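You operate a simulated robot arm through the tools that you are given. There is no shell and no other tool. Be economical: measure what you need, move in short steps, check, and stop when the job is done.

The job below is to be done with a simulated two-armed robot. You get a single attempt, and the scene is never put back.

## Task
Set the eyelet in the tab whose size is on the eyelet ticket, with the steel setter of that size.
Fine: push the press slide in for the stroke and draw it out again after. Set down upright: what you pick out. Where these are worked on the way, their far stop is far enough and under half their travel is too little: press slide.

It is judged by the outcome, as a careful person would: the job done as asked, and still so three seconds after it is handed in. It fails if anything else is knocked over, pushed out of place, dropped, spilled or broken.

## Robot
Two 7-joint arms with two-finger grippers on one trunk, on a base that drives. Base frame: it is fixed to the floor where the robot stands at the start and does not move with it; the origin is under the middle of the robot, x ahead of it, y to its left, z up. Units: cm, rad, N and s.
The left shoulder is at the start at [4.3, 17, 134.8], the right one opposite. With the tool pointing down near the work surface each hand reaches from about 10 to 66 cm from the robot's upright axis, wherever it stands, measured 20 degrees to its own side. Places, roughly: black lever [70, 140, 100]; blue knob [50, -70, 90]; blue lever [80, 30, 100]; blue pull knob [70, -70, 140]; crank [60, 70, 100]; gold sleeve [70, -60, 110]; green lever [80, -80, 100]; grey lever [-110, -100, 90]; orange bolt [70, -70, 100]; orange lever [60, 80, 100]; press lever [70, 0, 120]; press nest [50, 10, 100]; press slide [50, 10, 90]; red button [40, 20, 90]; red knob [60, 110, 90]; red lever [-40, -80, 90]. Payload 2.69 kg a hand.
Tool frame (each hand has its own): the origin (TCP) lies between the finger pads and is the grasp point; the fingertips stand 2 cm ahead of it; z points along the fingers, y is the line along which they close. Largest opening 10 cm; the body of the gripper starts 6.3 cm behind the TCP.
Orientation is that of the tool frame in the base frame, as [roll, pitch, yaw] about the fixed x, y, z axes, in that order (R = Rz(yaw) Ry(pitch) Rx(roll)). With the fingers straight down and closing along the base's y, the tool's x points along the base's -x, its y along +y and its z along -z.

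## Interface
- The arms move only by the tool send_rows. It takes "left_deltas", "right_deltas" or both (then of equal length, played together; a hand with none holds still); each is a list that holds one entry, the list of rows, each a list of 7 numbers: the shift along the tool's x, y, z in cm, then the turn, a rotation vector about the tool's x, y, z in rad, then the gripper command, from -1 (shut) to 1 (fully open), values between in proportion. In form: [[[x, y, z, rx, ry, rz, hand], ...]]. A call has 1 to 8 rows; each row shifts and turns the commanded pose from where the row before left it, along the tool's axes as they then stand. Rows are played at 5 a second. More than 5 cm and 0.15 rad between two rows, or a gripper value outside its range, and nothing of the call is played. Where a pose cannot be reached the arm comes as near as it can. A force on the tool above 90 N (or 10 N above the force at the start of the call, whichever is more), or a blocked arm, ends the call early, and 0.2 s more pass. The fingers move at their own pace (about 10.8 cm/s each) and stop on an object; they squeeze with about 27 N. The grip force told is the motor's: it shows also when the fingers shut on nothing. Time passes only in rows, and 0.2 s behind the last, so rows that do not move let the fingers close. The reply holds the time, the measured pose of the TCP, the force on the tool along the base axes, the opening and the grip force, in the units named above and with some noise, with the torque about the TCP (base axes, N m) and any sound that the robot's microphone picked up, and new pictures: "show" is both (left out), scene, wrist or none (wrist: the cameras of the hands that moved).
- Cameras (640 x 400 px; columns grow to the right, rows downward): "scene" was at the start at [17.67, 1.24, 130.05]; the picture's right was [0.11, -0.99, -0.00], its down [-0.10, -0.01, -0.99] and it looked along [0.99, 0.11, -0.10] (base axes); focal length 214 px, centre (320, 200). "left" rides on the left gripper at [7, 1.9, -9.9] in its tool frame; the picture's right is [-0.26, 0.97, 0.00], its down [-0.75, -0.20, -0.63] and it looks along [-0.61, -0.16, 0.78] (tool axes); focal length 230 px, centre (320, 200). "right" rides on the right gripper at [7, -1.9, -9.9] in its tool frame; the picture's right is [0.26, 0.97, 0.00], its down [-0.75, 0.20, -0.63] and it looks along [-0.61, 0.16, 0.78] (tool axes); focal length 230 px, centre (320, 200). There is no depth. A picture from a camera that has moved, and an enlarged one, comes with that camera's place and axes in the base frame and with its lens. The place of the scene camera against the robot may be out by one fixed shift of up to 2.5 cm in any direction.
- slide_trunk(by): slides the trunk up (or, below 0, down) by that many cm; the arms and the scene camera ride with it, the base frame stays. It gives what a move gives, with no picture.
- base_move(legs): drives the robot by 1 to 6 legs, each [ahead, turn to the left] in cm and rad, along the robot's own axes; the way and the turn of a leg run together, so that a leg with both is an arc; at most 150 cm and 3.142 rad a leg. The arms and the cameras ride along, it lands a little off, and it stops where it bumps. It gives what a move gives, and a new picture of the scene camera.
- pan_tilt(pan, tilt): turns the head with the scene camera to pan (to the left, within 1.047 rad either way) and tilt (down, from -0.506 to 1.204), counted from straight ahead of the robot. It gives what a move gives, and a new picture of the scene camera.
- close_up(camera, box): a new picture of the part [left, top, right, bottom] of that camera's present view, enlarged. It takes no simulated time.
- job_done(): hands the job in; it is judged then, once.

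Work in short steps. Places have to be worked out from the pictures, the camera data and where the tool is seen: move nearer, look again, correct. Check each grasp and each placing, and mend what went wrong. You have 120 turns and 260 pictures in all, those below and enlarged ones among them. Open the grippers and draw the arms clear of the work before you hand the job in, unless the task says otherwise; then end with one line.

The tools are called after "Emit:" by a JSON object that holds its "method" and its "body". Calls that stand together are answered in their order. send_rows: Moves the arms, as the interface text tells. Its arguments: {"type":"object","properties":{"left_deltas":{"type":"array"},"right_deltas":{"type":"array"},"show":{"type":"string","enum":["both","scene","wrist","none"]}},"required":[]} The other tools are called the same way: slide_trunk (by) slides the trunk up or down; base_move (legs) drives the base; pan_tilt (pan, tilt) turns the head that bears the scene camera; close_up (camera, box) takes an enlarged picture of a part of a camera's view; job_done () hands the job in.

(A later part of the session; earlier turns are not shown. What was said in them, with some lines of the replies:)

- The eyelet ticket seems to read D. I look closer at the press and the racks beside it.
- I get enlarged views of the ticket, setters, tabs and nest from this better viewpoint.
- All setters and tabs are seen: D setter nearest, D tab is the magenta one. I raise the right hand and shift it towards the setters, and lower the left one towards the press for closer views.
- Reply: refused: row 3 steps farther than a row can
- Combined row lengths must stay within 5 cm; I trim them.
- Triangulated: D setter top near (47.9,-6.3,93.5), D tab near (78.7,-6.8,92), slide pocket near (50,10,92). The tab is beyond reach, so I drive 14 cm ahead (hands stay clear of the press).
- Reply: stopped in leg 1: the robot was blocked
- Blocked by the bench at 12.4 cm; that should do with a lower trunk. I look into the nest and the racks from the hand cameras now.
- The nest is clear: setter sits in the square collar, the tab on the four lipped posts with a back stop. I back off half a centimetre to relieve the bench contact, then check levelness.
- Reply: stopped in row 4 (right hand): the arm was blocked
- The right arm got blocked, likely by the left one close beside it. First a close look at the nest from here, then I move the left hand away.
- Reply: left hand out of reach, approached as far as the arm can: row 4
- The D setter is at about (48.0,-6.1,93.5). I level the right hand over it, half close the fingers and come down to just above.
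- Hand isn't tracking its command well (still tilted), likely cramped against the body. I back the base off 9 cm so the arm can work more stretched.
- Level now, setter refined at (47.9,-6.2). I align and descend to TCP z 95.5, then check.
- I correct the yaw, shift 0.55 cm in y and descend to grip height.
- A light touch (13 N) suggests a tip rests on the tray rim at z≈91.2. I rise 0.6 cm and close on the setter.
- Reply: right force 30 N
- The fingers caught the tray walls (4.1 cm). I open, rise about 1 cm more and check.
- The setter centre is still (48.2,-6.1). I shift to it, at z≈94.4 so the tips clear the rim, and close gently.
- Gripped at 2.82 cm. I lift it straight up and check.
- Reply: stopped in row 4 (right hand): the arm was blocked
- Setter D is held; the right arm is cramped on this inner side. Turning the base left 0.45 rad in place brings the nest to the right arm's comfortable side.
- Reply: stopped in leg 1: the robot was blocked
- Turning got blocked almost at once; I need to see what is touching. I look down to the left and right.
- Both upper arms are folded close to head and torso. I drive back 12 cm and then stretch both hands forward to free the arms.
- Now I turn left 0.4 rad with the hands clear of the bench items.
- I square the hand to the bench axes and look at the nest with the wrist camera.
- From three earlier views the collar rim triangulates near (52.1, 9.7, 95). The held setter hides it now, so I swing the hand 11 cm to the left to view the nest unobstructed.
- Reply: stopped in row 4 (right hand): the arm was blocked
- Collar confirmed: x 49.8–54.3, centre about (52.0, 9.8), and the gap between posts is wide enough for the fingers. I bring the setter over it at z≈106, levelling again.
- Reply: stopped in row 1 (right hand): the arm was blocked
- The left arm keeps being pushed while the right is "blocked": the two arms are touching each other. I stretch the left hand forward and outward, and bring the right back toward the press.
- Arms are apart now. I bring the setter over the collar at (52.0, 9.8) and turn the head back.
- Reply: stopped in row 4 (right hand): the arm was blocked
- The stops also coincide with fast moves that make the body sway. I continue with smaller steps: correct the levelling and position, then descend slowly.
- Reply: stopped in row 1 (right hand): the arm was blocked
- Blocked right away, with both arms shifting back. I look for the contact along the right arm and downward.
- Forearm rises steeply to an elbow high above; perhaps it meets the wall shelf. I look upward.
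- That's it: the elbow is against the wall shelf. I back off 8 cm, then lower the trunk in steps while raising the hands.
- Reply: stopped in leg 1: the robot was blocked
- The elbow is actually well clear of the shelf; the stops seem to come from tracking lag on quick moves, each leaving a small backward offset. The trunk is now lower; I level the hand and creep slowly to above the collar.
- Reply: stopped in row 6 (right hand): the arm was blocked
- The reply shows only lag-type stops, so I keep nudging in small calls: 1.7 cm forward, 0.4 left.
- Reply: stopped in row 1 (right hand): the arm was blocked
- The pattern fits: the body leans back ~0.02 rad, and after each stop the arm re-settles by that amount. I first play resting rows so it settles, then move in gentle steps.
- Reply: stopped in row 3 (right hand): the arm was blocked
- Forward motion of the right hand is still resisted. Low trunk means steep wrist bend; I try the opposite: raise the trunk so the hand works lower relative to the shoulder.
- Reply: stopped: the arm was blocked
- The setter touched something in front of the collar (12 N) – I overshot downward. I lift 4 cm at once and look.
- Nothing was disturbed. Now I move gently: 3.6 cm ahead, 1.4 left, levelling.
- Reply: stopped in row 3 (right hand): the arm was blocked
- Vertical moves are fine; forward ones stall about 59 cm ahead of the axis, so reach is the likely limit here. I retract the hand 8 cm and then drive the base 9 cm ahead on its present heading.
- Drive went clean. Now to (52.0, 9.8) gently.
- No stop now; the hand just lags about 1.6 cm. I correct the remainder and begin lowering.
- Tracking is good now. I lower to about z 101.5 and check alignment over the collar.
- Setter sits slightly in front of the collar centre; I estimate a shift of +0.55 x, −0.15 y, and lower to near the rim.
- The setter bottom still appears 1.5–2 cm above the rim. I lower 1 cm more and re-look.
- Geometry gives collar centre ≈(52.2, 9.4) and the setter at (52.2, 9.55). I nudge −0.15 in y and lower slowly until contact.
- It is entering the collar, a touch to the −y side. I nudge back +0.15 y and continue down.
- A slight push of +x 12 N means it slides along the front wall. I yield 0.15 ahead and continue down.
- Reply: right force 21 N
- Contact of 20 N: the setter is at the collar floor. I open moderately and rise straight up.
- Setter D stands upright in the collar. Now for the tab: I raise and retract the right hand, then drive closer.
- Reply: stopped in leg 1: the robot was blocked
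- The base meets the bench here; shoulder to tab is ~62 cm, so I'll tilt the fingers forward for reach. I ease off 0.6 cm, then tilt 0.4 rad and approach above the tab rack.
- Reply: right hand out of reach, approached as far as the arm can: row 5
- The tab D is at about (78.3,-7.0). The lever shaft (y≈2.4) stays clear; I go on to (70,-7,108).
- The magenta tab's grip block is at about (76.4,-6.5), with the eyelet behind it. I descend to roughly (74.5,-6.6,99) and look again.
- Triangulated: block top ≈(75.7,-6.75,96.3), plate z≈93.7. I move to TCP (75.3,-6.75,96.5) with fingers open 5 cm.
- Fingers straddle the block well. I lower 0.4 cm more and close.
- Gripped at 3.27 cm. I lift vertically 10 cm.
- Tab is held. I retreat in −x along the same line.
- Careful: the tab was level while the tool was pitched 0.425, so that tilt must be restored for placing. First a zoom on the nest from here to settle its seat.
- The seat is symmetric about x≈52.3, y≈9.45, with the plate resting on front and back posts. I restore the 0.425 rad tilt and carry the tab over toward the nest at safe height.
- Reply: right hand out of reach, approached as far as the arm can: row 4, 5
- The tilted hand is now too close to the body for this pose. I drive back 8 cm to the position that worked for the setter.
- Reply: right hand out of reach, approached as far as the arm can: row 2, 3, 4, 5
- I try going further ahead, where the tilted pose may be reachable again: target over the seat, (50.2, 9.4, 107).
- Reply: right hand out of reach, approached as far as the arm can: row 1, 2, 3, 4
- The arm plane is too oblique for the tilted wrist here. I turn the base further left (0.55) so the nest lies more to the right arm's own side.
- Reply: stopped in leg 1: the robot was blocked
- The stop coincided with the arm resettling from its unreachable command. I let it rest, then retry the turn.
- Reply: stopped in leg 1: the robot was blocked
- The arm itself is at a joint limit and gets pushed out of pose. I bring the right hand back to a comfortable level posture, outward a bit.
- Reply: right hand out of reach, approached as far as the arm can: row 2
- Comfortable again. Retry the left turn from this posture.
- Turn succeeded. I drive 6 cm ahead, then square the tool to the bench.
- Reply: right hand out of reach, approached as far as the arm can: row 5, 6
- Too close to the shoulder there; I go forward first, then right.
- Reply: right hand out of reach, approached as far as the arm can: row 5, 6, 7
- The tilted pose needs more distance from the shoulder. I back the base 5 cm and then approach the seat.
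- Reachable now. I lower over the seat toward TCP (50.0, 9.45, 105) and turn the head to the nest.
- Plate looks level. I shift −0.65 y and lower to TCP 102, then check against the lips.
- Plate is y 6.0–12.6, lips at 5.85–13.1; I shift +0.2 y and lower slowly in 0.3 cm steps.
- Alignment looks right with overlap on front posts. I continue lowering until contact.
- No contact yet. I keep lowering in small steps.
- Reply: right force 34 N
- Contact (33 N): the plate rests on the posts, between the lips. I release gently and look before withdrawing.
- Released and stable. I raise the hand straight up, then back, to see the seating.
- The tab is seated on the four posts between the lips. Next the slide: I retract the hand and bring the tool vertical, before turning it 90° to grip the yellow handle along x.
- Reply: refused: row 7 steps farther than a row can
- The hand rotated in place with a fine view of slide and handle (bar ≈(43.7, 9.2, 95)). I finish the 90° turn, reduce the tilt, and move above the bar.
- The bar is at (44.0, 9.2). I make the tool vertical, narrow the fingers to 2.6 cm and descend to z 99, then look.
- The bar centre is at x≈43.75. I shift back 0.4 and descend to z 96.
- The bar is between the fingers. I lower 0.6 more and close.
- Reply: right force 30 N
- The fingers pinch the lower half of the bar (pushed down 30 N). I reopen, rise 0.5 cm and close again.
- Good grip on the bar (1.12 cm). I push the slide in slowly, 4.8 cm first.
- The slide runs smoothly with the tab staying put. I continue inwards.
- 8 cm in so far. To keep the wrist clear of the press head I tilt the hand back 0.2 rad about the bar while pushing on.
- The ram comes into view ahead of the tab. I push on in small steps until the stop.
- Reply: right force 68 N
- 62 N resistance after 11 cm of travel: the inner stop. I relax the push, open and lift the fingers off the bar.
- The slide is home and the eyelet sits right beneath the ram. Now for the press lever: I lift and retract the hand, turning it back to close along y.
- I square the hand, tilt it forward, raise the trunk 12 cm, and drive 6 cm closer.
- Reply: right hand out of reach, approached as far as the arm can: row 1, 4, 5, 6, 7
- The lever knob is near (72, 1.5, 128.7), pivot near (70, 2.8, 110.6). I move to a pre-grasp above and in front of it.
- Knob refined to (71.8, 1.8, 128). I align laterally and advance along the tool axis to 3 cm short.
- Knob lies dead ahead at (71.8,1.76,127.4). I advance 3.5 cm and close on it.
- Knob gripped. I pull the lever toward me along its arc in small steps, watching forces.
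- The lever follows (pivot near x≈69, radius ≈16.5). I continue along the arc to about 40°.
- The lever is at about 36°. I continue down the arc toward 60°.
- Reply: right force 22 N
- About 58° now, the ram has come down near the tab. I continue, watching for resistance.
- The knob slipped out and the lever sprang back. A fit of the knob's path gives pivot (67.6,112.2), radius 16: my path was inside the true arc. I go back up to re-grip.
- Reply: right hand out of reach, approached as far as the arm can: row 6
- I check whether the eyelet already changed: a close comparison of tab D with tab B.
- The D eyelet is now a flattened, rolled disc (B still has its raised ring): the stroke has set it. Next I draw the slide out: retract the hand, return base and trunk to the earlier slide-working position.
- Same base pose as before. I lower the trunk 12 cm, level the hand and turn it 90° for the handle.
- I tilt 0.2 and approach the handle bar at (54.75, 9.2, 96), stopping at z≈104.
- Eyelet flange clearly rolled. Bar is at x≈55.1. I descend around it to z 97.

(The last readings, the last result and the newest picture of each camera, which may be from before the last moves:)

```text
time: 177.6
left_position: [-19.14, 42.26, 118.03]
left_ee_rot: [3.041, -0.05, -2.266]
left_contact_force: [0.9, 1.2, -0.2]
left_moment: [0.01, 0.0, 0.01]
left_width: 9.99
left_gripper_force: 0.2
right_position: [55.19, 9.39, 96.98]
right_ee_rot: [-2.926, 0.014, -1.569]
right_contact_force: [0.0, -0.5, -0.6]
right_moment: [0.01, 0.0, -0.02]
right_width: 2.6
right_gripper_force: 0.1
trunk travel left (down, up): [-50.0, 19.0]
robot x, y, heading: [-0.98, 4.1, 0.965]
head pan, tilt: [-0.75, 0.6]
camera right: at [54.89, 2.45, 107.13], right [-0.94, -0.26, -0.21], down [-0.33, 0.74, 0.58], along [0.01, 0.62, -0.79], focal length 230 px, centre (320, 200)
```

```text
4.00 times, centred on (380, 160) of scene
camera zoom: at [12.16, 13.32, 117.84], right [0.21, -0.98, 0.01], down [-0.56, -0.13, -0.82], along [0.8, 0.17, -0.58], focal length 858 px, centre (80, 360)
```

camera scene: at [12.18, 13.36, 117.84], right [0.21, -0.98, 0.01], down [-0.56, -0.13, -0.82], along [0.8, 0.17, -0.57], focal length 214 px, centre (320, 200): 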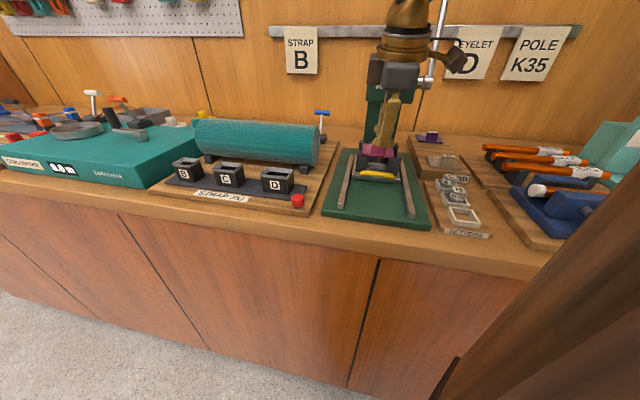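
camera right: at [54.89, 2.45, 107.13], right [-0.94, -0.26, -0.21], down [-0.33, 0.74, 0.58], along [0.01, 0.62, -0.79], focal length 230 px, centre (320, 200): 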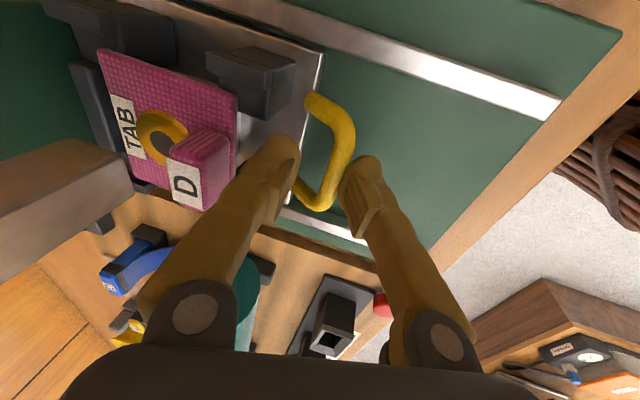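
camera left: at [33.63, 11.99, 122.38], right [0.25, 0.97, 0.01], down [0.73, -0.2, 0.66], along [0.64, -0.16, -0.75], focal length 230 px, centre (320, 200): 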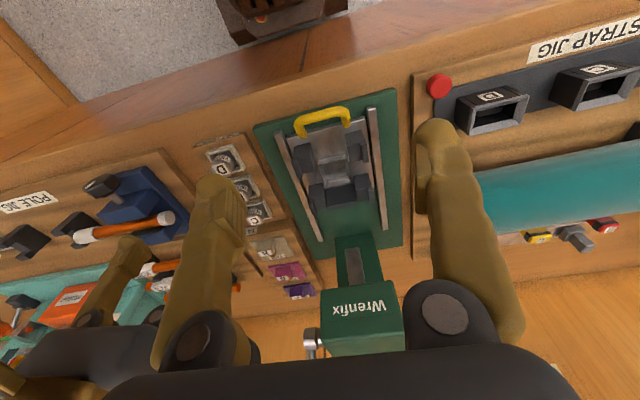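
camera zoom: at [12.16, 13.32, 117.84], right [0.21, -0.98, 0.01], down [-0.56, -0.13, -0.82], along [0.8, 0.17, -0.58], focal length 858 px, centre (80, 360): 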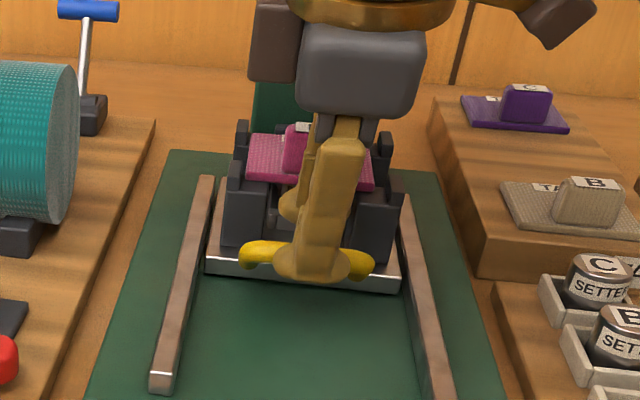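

Bar is between the fingers, slightly toward the outer one. I lower 0.9, shift back 0.25 and close.

Emit:
{"method": "send_rows", "body": {"right_deltas": [[[0, 0.25, 0.45, 0, 0, 0, -0.48], [0, 0.2, 0.45, 0, 0, 0, -0.48], [0, 0, 0, 0, 0, 0, -1], [0, 0, 0, 0, 0, 0, -1], [0, 0, 0, 0, 0, 0, -1]]], "show": "none"}}

Emit:
{"method": "send_rows", "body": {"right_deltas": [[[0, 0.5, -0.1, 0, 0, 0, -1], [0, 0.7, -0.15, 0, 0, 0, -1], [0, 0.9, -0.19, 0, 0, 0, -1], [0, 0.9, -0.19, 0, 0, 0, -1], [0, 0.9, -0.19, 0, 0, 0, -1], [0, 0.9, -0.19, 0, 0, 0, -1], [0, 0, 0, 0, 0, 0, -1]]]}}

```text
time: 178.8
left_position: [-19.25, 42.32, 118.02]
left_ee_rot: [3.042, -0.048, -2.265]
left_contact_force: [0.5, -0.6, 0.3]
left_moment: [0.02, 0.0, 0.0]
left_width: 10.03
left_gripper_force: 0.0
right_position: [54.63, 9.43, 96.02]
right_ee_rot: [-2.934, 0.011, -1.569]
right_contact_force: [-28.7, 5.5, -34.3]
right_moment: [0.36, 0.3, 0.66]
right_width: 1.11
right_gripper_force: 38.3
trunk travel left (down, up): [-50.0, 19.0]
robot x, y, heading: [-1.15, 3.97, 0.967]
head pan, tilt: [-0.75, 0.6]
```

```text
time: 180.4
left_position: [-19.04, 42.12, 118.12]
left_ee_rot: [3.041, -0.049, -2.266]
left_contact_force: [0.0, 0.4, -0.3]
left_moment: [-0.02, 0.03, 0.02]
left_width: 10.01
left_gripper_force: 0.1
right_position: [50.21, 9.57, 95.96]
right_ee_rot: [-2.929, 0.013, -1.569]
right_contact_force: [0.6, -4.0, -21.5]
right_moment: [-0.19, 0.01, 0.57]
right_width: 1.12
right_gripper_force: 38.5
trunk travel left (down, up): [-50.0, 19.0]
robot x, y, heading: [-0.97, 3.91, 0.962]
head pan, tilt: [-0.75, 0.6]
camera scene: at [12.32, 13.33, 117.82], right [0.21, -0.98, 0.01], down [-0.56, -0.13, -0.82], along [0.8, 0.17, -0.58], focal length 214 px, centre (320, 200)
camera right: at [49.92, 2.42, 106.13], right [-0.94, -0.26, -0.21], down [-0.33, 0.74, 0.58], along [0.0, 0.62, -0.78], focal length 230 px, centre (320, 200)
```

scene: 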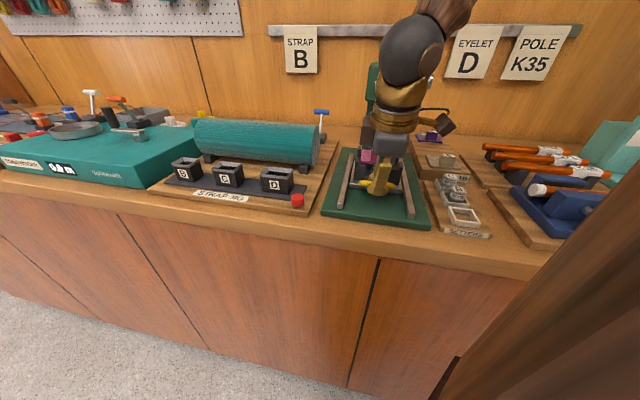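
right: 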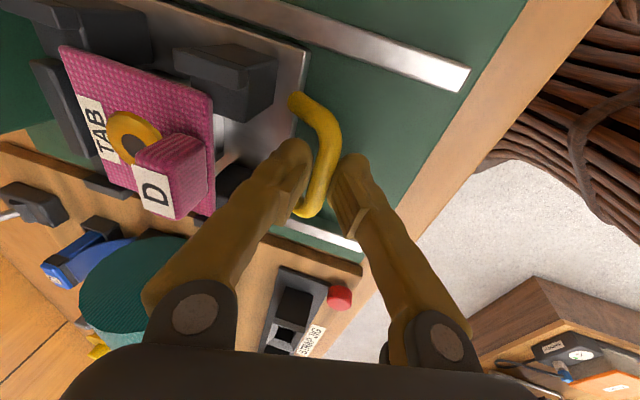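

The slide comes out smoothly. I pull the remaining 6.5 cm to its outer stop.

Emit:
{"method": "send_rows", "body": {"right_deltas": [[[0, 0.85, -0.3, 0, 0, 0, -1], [0, 0.9, -0.2, 0, 0, 0, -1], [0, 0.9, -0.19, 0, 0, 0, -1], [0, 0.9, -0.19, 0, 0, 0, -1], [0, 0.9, -0.19, 0, 0, 0, -1], [0, 0.9, -0.19, 0, 0, 0, -1], [0, 0.9, -0.19, 0, 0, 0, -1], [0, 0.5, -0.1, 0, 0, 0, -1]]]}}

```text
time: 182.2
left_position: [-19.17, 42.08, 118.2]
left_ee_rot: [3.039, -0.05, -2.265]
left_contact_force: [0.6, 0.3, -0.2]
left_moment: [0.01, 0.02, 0.0]
left_width: 10.0
left_gripper_force: 0.1
right_position: [43.59, 9.52, 96.25]
right_ee_rot: [-2.92, 0.017, -1.57]
right_contact_force: [16.6, -6.3, 9.7]
right_moment: [-0.37, -0.21, 0.54]
right_width: 1.06
right_gripper_force: 37.8
trunk travel left (down, up): [-50.0, 19.0]
robot x, y, heading: [-1.13, 3.74, 0.965]
head pan, tilt: [-0.75, 0.6]
camera scene: at [12.3, 13.29, 117.85], right [0.21, -0.98, 0.01], down [-0.56, -0.13, -0.82], along [0.8, 0.17, -0.58], focal length 214 px, centre (320, 200)
camera right: at [43.11, 2.42, 106.35], right [-0.94, -0.25, -0.22], down [-0.33, 0.74, 0.58], along [0.01, 0.62, -0.78], focal length 230 px, centre (320, 200)
```

scene: 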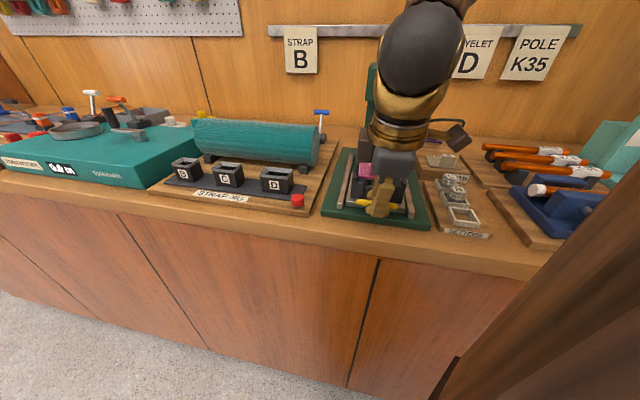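
right: 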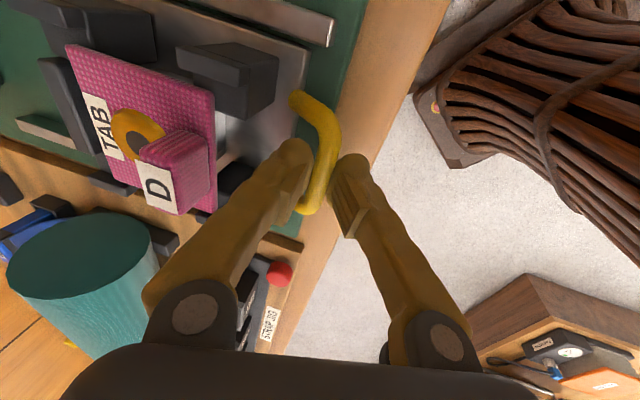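

Slide is fully out against its outer stop. I relax, open, lift straight up and back away.

Emit:
{"method": "send_rows", "body": {"right_deltas": [[[0, -0.4, 0.08, 0, 0, 0, -1], [0, 0, 0, 0, 0, 0, -0.48], [0, 0, 0, 0, 0, 0, -0.48], [0, -0.2, -1, 0, 0, 0, -0.48], [0, -0.3, -1.5, 0, 0, 0, -0.48], [0, -0.2, -2, 0, 0, 0, -0.48], [0, 0, -2, 0, 0, 0, -0.48], [0, 0.5, -2, 0, 0, 0, 0]]], "show": "none"}}

Emit:
{"method": "send_rows", "body": {"right_deltas": [[[0, 1, -2, 0, 0, 0, 0.5], [0, 1.5, -2, 0, 0, 0, 1], [0, 1.5, -2, 0, 0, 0, 1], [0, 1.5, -1, 0, 0, 0, 1], [0, 1.5, 0, 0, 0, 0, 1], [0, 0, 0, 0, 0, 0, 1], [0, 0, 0, 0, 0, 0, 1]]]}}

Emit:
{"method": "close_up", "body": {"camera": "scene", "box": [310, 110, 440, 240]}}

```text
time: 184.0
left_position: [-19.41, 42.22, 117.95]
left_ee_rot: [3.042, -0.05, -2.265]
left_contact_force: [-0.3, 0.2, -0.7]
left_moment: [-0.02, -0.01, 0.01]
left_width: 10.01
left_gripper_force: 0.0
right_position: [42.77, 10.43, 104.91]
right_ee_rot: [-2.912, 0.024, -1.567]
right_contact_force: [-0.4, -0.1, -0.4]
right_moment: [0.01, -0.02, 0.0]
right_width: 4.98
right_gripper_force: 0.1
right hand out of reach, approached as far as the arm can: row 8
trunk travel left (down, up): [-50.0, 19.0]
robot x, y, heading: [-0.81, 3.91, 0.966]
head pan, tilt: [-0.75, 0.6]
```

```text
time: 185.6
left_position: [-19.25, 42.27, 118.02]
left_ee_rot: [3.041, -0.048, -2.266]
left_contact_force: [-0.2, -0.4, 0.1]
left_moment: [0.02, 0.0, 0.03]
left_width: 10.02
left_gripper_force: 0.0
right_position: [37.47, 14.51, 110.39]
right_ee_rot: [-2.913, 0.025, -1.558]
right_contact_force: [-0.4, -0.3, -0.7]
right_moment: [0.0, 0.0, 0.0]
right_width: 9.98
right_gripper_force: 0.0
right hand out of reach, approached as far as the arm can: row 1, 2, 3, 4, 5
trunk travel left (down, up): [-50.0, 19.0]
robot x, y, heading: [-0.79, 3.69, 0.964]
head pan, tilt: [-0.75, 0.6]
camera scene: at [12.16, 13.36, 117.84], right [0.21, -0.98, 0.01], down [-0.56, -0.13, -0.82], along [0.8, 0.17, -0.58], focal length 214 px, centre (320, 200)
camera right: at [37.12, 7.35, 120.39], right [-0.94, -0.26, -0.23], down [-0.35, 0.73, 0.59], along [0.01, 0.63, -0.78], focal length 230 px, centre (320, 200)
```

scene: 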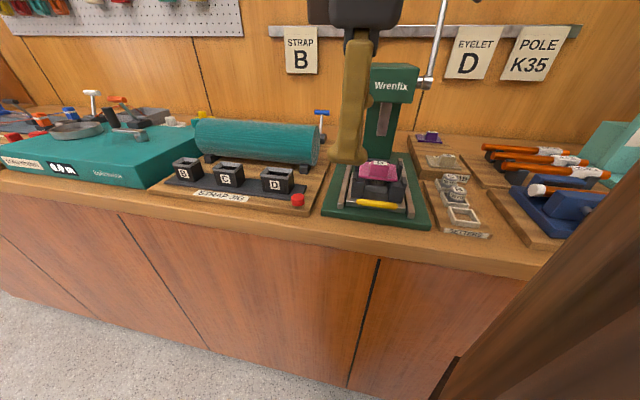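
right: 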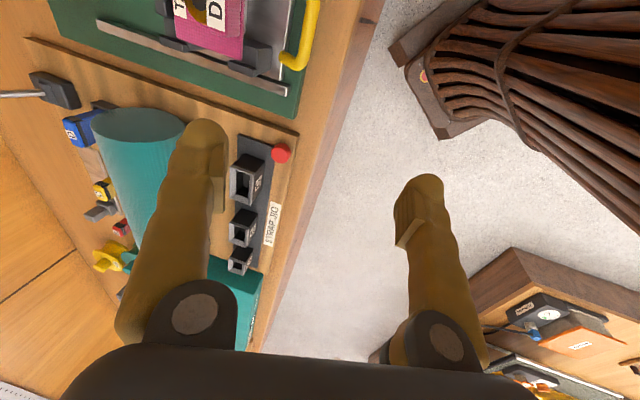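

```text
3.08 times, centred on (375, 175) of scene
camera zoom: at [12.16, 13.36, 117.84], right [0.21, -0.98, 0.01], down [-0.56, -0.13, -0.82], along [0.8, 0.17, -0.58], focal length 660 px, centre (151, 277)
```

zoom: 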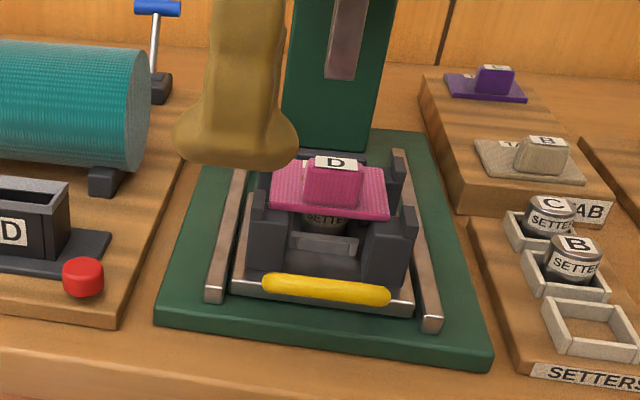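

Slide is out, tab and setter are seated, and the eyelet is set. I back the robot off a little, then hand in.

Emit:
{"method": "base_move", "body": {"legs": [[-5, 0]]}}

```text
time: 186.6
left_position: [-22.65, 35.7, 118.0]
left_ee_rot: [3.066, -0.026, -2.25]
left_contact_force: [0.3, 1.1, 0.2]
left_moment: [-0.1, 0.04, 0.03]
left_width: 10.01
left_gripper_force: 0.0
right_position: [33.54, 8.66, 110.28]
right_ee_rot: [-2.925, 0.021, -1.573]
right_contact_force: [0.2, 0.0, -0.5]
right_moment: [-0.05, -0.02, 0.04]
right_width: 9.99
right_gripper_force: 0.0
trunk travel left (down, up): [-50.0, 19.0]
robot x, y, heading: [-3.84, -0.2, 0.971]
head pan, tilt: [-0.75, 0.6]
camera scene: at [6.98, 5.9, 118.3], right [0.21, -0.98, -0.01], down [-0.54, -0.11, -0.83], along [0.81, 0.18, -0.55], focal length 214 px, centre (320, 200)
```

scene: 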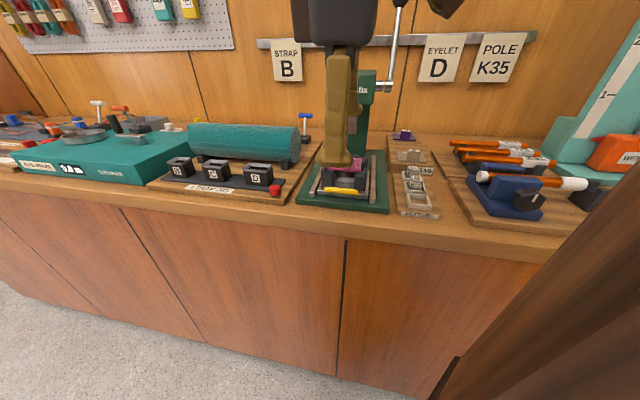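

Everything stands as asked, and both hands are open and clear; I hand in.

Emit:
{"method": "job_done", "body": {}}

```text
The job is handed in.
```

The eyelet in tab D, the size on the ticket, is set with the D setter. On its first pull the lever slipped from my grip at about 60° and sprang back up, but the close-up showed the eyelet already rolled flat, so I didn't pull it again. The press slide was pushed in to its stop for the stroke and drawn fully out again. Tab and setter are still in the press nest, the setter upright in its pocket. I saw nothing else moved or knocked over.
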